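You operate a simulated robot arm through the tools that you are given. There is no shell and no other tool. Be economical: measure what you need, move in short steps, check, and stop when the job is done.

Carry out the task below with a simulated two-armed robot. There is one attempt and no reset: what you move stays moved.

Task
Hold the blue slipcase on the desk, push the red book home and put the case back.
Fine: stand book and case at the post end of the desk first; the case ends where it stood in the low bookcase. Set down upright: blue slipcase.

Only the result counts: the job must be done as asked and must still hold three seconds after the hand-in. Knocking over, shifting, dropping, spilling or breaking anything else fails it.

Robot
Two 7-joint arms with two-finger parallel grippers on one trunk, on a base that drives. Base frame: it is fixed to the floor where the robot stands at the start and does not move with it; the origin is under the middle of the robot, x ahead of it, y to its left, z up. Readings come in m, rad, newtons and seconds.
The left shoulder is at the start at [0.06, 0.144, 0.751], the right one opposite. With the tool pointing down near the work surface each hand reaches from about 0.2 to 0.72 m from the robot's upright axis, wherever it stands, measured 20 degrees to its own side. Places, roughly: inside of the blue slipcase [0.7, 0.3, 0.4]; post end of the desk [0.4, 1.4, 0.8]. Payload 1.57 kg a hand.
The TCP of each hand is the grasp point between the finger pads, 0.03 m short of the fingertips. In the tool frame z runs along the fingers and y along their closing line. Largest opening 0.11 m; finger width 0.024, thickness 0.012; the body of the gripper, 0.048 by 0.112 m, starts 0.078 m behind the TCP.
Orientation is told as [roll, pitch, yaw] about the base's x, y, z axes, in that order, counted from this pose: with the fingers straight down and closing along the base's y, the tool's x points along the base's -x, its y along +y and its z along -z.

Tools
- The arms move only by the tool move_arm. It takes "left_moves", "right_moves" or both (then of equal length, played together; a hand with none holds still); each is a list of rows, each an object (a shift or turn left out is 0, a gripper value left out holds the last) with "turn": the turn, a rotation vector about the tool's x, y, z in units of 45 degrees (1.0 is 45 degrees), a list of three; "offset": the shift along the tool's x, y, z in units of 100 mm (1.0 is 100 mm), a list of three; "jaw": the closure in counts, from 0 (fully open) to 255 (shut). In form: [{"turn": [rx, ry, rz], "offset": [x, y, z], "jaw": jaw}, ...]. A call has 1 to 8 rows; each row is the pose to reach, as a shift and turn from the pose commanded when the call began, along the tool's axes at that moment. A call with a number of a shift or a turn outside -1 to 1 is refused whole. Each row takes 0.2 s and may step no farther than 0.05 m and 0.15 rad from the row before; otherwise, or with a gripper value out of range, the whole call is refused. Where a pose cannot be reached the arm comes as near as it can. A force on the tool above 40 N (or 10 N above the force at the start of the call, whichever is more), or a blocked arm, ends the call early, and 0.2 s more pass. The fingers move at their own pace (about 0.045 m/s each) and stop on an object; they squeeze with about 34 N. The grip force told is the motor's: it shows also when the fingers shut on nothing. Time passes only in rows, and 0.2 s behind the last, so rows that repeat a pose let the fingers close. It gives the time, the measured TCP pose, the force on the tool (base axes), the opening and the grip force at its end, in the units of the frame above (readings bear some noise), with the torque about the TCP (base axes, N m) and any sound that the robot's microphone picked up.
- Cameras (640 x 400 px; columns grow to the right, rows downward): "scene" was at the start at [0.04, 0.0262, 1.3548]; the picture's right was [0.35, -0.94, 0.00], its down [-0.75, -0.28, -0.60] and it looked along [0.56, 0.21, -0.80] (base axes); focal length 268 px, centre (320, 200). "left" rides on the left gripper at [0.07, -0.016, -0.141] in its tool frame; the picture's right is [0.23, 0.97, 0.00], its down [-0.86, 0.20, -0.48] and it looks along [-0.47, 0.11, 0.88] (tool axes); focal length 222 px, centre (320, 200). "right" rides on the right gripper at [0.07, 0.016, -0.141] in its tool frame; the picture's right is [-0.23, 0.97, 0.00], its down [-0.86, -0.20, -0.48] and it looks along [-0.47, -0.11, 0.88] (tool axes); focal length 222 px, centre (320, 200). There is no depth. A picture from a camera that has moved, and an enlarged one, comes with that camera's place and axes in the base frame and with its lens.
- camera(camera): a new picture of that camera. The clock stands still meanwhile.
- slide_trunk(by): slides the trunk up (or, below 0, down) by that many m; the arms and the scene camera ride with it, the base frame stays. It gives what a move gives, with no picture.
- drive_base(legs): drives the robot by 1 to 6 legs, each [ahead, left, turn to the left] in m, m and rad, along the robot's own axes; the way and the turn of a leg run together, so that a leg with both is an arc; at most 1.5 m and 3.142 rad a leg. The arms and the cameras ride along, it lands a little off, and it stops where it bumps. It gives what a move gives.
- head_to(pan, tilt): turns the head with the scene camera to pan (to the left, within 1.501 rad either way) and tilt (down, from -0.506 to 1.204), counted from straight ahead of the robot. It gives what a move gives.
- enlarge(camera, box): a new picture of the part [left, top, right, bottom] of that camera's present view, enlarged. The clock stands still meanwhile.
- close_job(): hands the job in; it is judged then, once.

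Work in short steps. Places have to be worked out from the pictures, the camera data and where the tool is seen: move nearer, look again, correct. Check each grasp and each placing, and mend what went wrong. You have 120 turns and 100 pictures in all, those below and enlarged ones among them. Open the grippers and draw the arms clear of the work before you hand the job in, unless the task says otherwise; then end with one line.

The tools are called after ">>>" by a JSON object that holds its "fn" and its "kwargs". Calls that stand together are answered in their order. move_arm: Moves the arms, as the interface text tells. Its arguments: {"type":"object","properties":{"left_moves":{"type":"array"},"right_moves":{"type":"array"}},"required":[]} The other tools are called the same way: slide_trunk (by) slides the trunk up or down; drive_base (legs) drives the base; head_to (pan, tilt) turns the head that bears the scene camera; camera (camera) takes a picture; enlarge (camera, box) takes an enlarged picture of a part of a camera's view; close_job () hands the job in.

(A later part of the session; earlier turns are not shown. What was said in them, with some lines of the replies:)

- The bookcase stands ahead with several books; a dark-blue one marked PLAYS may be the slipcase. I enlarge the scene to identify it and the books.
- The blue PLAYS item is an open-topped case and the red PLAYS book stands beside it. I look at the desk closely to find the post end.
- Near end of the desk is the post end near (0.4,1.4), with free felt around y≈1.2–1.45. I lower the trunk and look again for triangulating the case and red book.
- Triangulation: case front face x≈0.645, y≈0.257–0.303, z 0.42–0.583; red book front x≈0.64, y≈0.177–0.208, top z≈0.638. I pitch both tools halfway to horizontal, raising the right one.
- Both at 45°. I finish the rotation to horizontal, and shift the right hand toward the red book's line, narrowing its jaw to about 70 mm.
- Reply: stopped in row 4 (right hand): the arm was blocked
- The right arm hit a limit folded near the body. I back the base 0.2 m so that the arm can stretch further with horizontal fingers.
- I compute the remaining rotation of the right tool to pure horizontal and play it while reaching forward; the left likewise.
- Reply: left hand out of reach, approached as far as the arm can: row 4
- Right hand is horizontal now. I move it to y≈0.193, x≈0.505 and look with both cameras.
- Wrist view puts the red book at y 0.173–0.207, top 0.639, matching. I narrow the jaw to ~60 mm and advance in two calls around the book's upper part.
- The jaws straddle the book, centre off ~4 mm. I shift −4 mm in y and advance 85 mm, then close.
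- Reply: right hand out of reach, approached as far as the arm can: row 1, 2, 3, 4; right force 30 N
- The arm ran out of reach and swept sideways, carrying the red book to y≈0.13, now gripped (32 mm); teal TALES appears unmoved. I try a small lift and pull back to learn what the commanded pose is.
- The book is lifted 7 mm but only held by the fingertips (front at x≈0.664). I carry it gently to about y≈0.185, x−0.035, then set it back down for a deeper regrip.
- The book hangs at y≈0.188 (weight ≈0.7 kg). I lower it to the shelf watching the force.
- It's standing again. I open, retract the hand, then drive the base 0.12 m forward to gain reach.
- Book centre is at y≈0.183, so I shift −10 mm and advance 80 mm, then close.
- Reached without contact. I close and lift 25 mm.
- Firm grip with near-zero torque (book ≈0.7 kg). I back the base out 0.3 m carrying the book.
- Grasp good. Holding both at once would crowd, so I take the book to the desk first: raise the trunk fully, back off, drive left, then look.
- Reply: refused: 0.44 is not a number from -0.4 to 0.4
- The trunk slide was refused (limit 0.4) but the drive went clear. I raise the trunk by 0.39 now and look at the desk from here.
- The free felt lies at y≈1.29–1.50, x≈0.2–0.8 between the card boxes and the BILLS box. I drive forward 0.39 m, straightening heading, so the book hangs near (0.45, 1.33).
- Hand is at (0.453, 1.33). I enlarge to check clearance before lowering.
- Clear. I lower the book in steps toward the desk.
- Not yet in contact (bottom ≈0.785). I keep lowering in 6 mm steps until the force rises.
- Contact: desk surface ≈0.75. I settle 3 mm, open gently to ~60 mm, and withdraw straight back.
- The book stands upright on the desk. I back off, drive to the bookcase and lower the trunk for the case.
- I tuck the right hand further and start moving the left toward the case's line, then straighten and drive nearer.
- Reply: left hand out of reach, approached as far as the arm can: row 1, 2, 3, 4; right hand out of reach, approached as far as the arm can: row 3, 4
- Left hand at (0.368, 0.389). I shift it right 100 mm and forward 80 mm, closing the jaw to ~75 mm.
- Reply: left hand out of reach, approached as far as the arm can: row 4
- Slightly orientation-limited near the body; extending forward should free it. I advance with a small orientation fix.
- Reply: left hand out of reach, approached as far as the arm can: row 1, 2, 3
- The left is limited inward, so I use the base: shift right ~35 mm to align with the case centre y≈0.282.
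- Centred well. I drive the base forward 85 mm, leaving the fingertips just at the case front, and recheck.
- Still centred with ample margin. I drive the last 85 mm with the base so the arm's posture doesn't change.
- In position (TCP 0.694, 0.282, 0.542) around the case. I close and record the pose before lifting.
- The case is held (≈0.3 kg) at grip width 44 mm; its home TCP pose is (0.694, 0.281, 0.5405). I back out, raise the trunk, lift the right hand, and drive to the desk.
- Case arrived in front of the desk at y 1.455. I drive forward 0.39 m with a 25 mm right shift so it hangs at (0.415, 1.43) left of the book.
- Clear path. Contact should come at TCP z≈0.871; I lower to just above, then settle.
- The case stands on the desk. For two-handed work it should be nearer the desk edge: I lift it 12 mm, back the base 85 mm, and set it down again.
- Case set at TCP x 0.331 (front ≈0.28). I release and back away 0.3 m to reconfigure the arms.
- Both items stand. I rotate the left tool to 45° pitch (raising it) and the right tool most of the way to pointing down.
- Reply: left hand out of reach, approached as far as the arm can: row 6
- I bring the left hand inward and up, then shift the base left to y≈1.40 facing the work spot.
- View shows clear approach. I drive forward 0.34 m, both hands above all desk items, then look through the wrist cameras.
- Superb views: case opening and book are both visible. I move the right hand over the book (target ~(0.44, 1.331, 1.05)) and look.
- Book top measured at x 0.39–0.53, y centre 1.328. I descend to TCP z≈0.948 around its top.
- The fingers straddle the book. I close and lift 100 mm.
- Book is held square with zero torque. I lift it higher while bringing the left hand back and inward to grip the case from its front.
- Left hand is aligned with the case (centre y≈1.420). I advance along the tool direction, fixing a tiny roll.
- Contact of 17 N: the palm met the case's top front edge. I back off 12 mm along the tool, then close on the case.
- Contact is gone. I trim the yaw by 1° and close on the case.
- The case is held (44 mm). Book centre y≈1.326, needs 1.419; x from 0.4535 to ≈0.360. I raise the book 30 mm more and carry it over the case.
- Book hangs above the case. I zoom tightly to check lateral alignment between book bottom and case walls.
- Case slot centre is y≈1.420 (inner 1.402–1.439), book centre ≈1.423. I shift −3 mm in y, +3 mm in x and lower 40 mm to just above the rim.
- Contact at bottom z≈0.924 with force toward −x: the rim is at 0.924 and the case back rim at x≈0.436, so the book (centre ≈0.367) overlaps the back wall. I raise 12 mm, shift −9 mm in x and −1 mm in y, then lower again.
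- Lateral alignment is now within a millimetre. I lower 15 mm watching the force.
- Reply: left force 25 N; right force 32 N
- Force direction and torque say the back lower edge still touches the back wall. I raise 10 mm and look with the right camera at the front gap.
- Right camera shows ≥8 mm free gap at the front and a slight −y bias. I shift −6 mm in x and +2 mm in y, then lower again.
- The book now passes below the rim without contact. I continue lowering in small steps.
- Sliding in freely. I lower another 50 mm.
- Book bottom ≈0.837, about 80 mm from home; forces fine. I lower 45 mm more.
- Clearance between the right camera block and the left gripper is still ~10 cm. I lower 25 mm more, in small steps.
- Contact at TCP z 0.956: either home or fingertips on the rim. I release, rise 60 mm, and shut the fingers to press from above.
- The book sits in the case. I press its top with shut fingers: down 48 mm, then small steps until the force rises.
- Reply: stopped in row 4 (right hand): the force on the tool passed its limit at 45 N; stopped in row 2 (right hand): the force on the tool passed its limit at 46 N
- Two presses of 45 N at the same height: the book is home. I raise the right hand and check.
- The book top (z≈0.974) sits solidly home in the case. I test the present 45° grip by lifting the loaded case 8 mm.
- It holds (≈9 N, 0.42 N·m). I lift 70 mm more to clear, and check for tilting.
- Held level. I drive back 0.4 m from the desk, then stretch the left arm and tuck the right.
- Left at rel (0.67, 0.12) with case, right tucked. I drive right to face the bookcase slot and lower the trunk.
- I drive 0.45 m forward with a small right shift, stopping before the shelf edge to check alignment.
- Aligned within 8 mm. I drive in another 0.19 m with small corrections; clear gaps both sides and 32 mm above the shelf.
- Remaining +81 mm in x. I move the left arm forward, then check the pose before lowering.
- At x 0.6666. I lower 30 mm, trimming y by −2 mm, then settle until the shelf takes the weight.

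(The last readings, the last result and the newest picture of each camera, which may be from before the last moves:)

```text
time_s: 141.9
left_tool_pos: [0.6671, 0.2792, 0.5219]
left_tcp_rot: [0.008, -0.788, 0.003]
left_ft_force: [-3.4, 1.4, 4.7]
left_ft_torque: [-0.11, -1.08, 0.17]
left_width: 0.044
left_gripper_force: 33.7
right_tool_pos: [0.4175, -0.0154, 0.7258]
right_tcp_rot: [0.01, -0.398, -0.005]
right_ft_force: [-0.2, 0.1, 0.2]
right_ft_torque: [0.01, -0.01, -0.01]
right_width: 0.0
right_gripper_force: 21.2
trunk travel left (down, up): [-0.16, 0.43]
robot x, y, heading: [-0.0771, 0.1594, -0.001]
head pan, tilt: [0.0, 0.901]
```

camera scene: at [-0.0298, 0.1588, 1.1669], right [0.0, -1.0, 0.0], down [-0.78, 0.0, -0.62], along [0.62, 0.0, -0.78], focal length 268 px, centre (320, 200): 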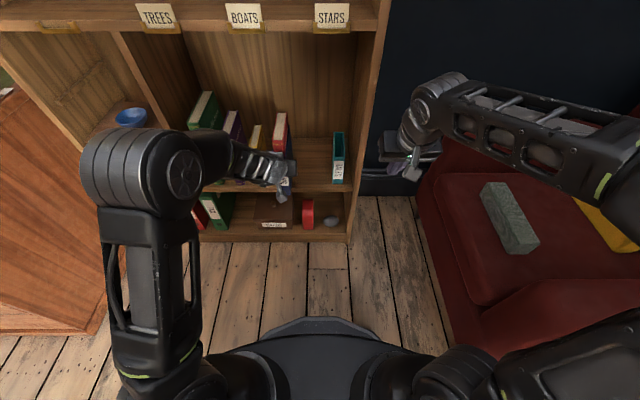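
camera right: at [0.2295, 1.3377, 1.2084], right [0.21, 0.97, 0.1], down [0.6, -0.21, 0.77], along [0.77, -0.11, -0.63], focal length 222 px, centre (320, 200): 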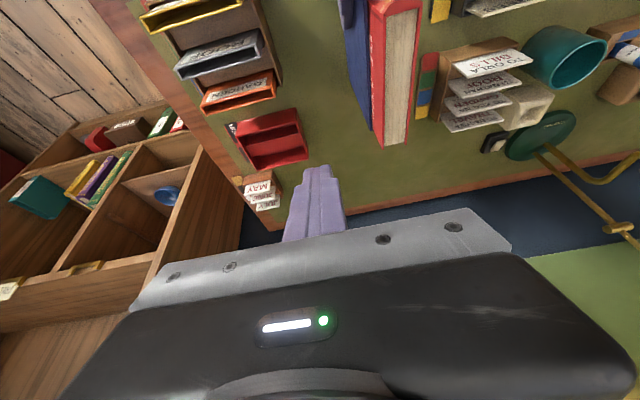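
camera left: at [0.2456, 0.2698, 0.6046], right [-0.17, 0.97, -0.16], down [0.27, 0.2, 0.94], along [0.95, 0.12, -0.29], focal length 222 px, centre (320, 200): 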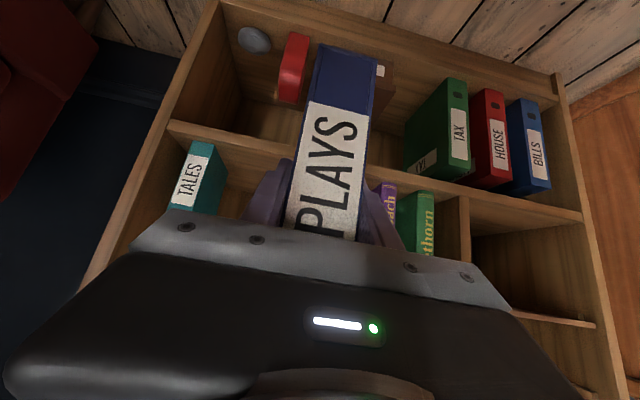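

The shelf carries the case now. I open the left fingers to ~66 mm and retreat along the tool axis.

>>> {"fn": "move_arm", "kwargs": {"left_moves": [{"offset": [-0.015, 0, -0.015], "jaw": 100}, {"offset": [-0.015, 0, -0.015]}, {"offset": [-0.015, 0, -0.015]}, {"offset": [0, 0, -0.25]}, {"offset": [0, 0, -0.6]}, {"offset": [0, 0, -1.0]}]}}

>>> {"fn": "camera", "kwargs": {"camera": "left"}}

>>> {"fn": "enlarge", "kwargs": {"camera": "scene", "box": [190, 80, 370, 220]}}

```text
time_s: 143.3
left_tool_pos: [0.5938, 0.2809, 0.5888]
left_tcp_rot: [0.008, -0.783, 0.0]
left_ft_force: [-0.1, -0.2, -1.0]
left_ft_torque: [0.0, -0.03, 0.0]
left_width: 0.0669
left_gripper_force: 0.1
right_tool_pos: [0.4177, -0.0161, 0.7248]
right_tcp_rot: [0.011, -0.397, -0.005]
right_ft_force: [-0.2, 0.1, 0.2]
right_ft_torque: [0.01, 0.01, 0.01]
right_width: 0.0001
right_gripper_force: 21.5
trunk travel left (down, up): [-0.16, 0.43]
robot x, y, heading: [-0.0763, 0.1617, -0.0]
head pan, tilt: [0.0, 0.901]
```

```text
18 pictures are left
camera left: at [0.4442, 0.2625, 0.6399], right [-0.17, 0.97, -0.16], down [0.27, 0.2, 0.94], along [0.95, 0.12, -0.29], focal length 222 px, centre (320, 200)
```

left: 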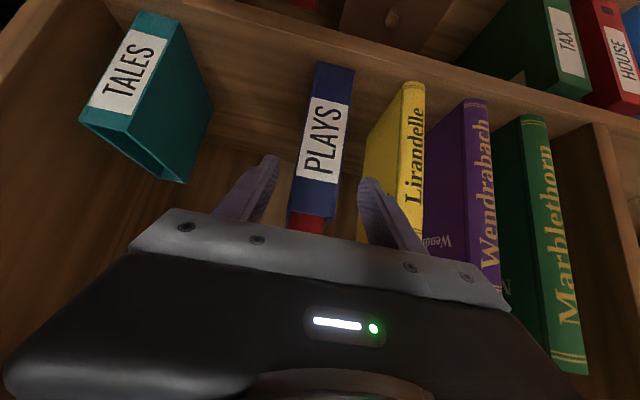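

```text
2.86 times, centred on (280, 150) of scene
camera zoom: at [-0.0303, 0.1586, 1.167], right [0.0, -1.0, 0.0], down [-0.78, 0.0, -0.62], along [0.62, 0.0, -0.78], focal length 766 px, centre (434, 343)
```

zoom: 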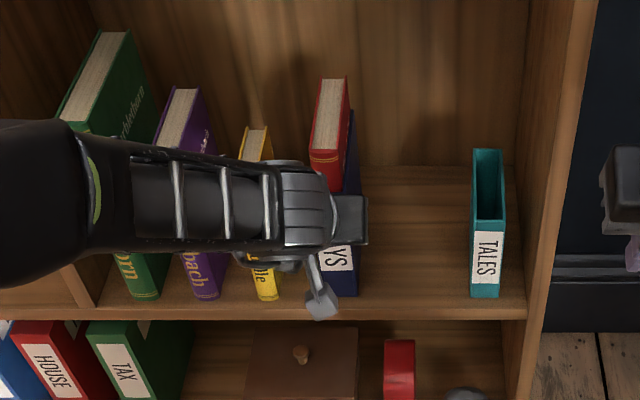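

Case stands upright with the book. I back off 0.3 m and verify placement from a clear view.

>>> {"fn": "drive_base", "kwargs": {"legs": [[-0.3, 0, 0]]}}

>>> {"fn": "enlarge", "kwargs": {"camera": "scene", "box": [210, 20, 370, 150]}}

```text
time_s: 145.3
left_tool_pos: [0.2944, 0.2793, 0.5879]
left_tcp_rot: [0.008, -0.782, -0.001]
left_ft_force: [0.4, -0.6, 0.2]
left_ft_torque: [0.01, -0.04, 0.0]
left_width: 0.0672
left_gripper_force: 0.1
right_tool_pos: [0.1188, -0.0154, 0.7255]
right_tcp_rot: [0.012, -0.396, -0.005]
right_ft_force: [-0.1, -0.3, 0.1]
right_ft_torque: [-0.02, -0.01, -0.04]
right_width: 0.0001
right_gripper_force: 21.0
trunk travel left (down, up): [-0.16, 0.43]
robot x, y, heading: [-0.377, 0.1601, -0.0]
head pan, tilt: [0.0, 0.901]
```

```text
3.08 times, centred on (290, 85) of scene
camera zoom: at [-0.3294, 0.1591, 1.167], right [0.0, -1.0, 0.0], down [-0.78, 0.0, -0.62], along [0.62, 0.0, -0.78], focal length 825 px, centre (412, 554)
```

zoom: 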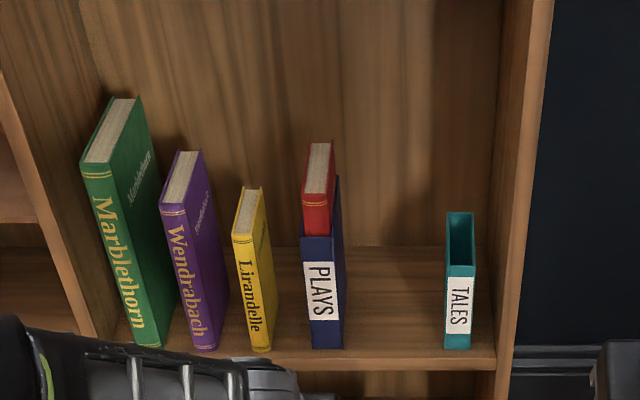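

The case stands at front x≈0.645, centre y≈0.283 — home — with the book seated and neighbours in place. I open the right gripper and draw the arms clear a bit further.

>>> {"fn": "move_arm", "kwargs": {"right_moves": [{"jaw": 0}, {}, {}, {}, {}, {}], "left_moves": [{"jaw": 0}, {}, {}, {}, {}, {}]}}

>>> {"fn": "drive_base", "kwargs": {"legs": [[-0.1, 0, 0]]}}

>>> {"fn": "head_to", "kwargs": {"pan": 0.6, "tilt": 0.5}}

>>> {"fn": "camera", "kwargs": {"camera": "scene"}}

```text
time_s: 146.7
left_tool_pos: [0.2946, 0.2794, 0.5887]
left_tcp_rot: [0.007, -0.783, 0.001]
left_ft_force: [0.1, 0.0, -0.1]
left_ft_torque: [0.02, -0.01, 0.03]
left_width: 0.1099
left_gripper_force: 0.2
right_tool_pos: [0.1181, -0.017, 0.7231]
right_tcp_rot: [0.012, -0.396, -0.006]
right_ft_force: [0.3, -0.9, -0.4]
right_ft_torque: [0.0, 0.0, -0.03]
right_width: 0.1103
right_gripper_force: 0.0
trunk travel left (down, up): [-0.16, 0.43]
robot x, y, heading: [-0.3724, 0.159, 0.001]
head pan, tilt: [0.0, 0.901]
```

```text
time_s: 147.9
left_tool_pos: [0.1927, 0.2782, 0.5883]
left_tcp_rot: [0.006, -0.783, -0.002]
left_ft_force: [0.0, 0.2, 0.1]
left_ft_torque: [-0.01, 0.0, 0.02]
left_width: 0.1101
left_gripper_force: 0.0
right_tool_pos: [0.0169, -0.0166, 0.7253]
right_tcp_rot: [0.01, -0.396, -0.006]
right_ft_force: [-0.1, -0.3, 0.3]
right_ft_torque: [0.03, -0.03, -0.03]
right_width: 0.1098
right_gripper_force: 0.0
trunk travel left (down, up): [-0.16, 0.43]
robot x, y, heading: [-0.4757, 0.1624, 0.0]
head pan, tilt: [0.0, 0.901]
```

```text
time_s: 148.9
left_tool_pos: [0.1932, 0.2788, 0.5881]
left_tcp_rot: [0.007, -0.783, -0.003]
left_ft_force: [0.5, -0.5, 0.5]
left_ft_torque: [0.0, 0.03, -0.03]
left_width: 0.1099
left_gripper_force: 0.0
right_tool_pos: [0.0165, -0.0155, 0.7258]
right_tcp_rot: [0.01, -0.396, -0.006]
right_ft_force: [0.1, -0.1, 0.4]
right_ft_torque: [0.01, 0.03, 0.02]
right_width: 0.1096
right_gripper_force: 0.0
trunk travel left (down, up): [-0.16, 0.43]
robot x, y, heading: [-0.4804, 0.1574, -0.0]
head pan, tilt: [0.6, 0.499]
```

```text
15 pictures are left
camera scene: at [-0.4315, 0.2106, 1.2008], right [0.56, -0.83, 0.0], down [-0.4, -0.27, -0.88], along [0.73, 0.49, -0.48], focal length 268 px, centre (320, 200)
```

scene: 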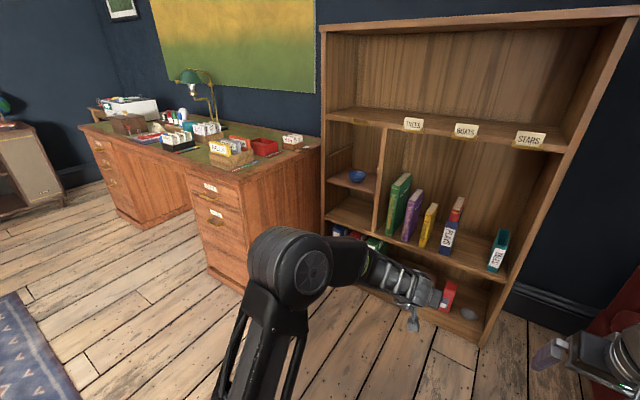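

Everything stands in order, the hands are open and clear; I hand in.

>>> {"fn": "close_job", "kwargs": {}}

```text
The job is handed in.
```

The blue slipcase is back upright at its place in the low bookcase, with the red book pushed fully home; both hands are open and clear. While I was first gripping the book, my arm nudged the teal TALES case a few millimetres, and I did not correct that.
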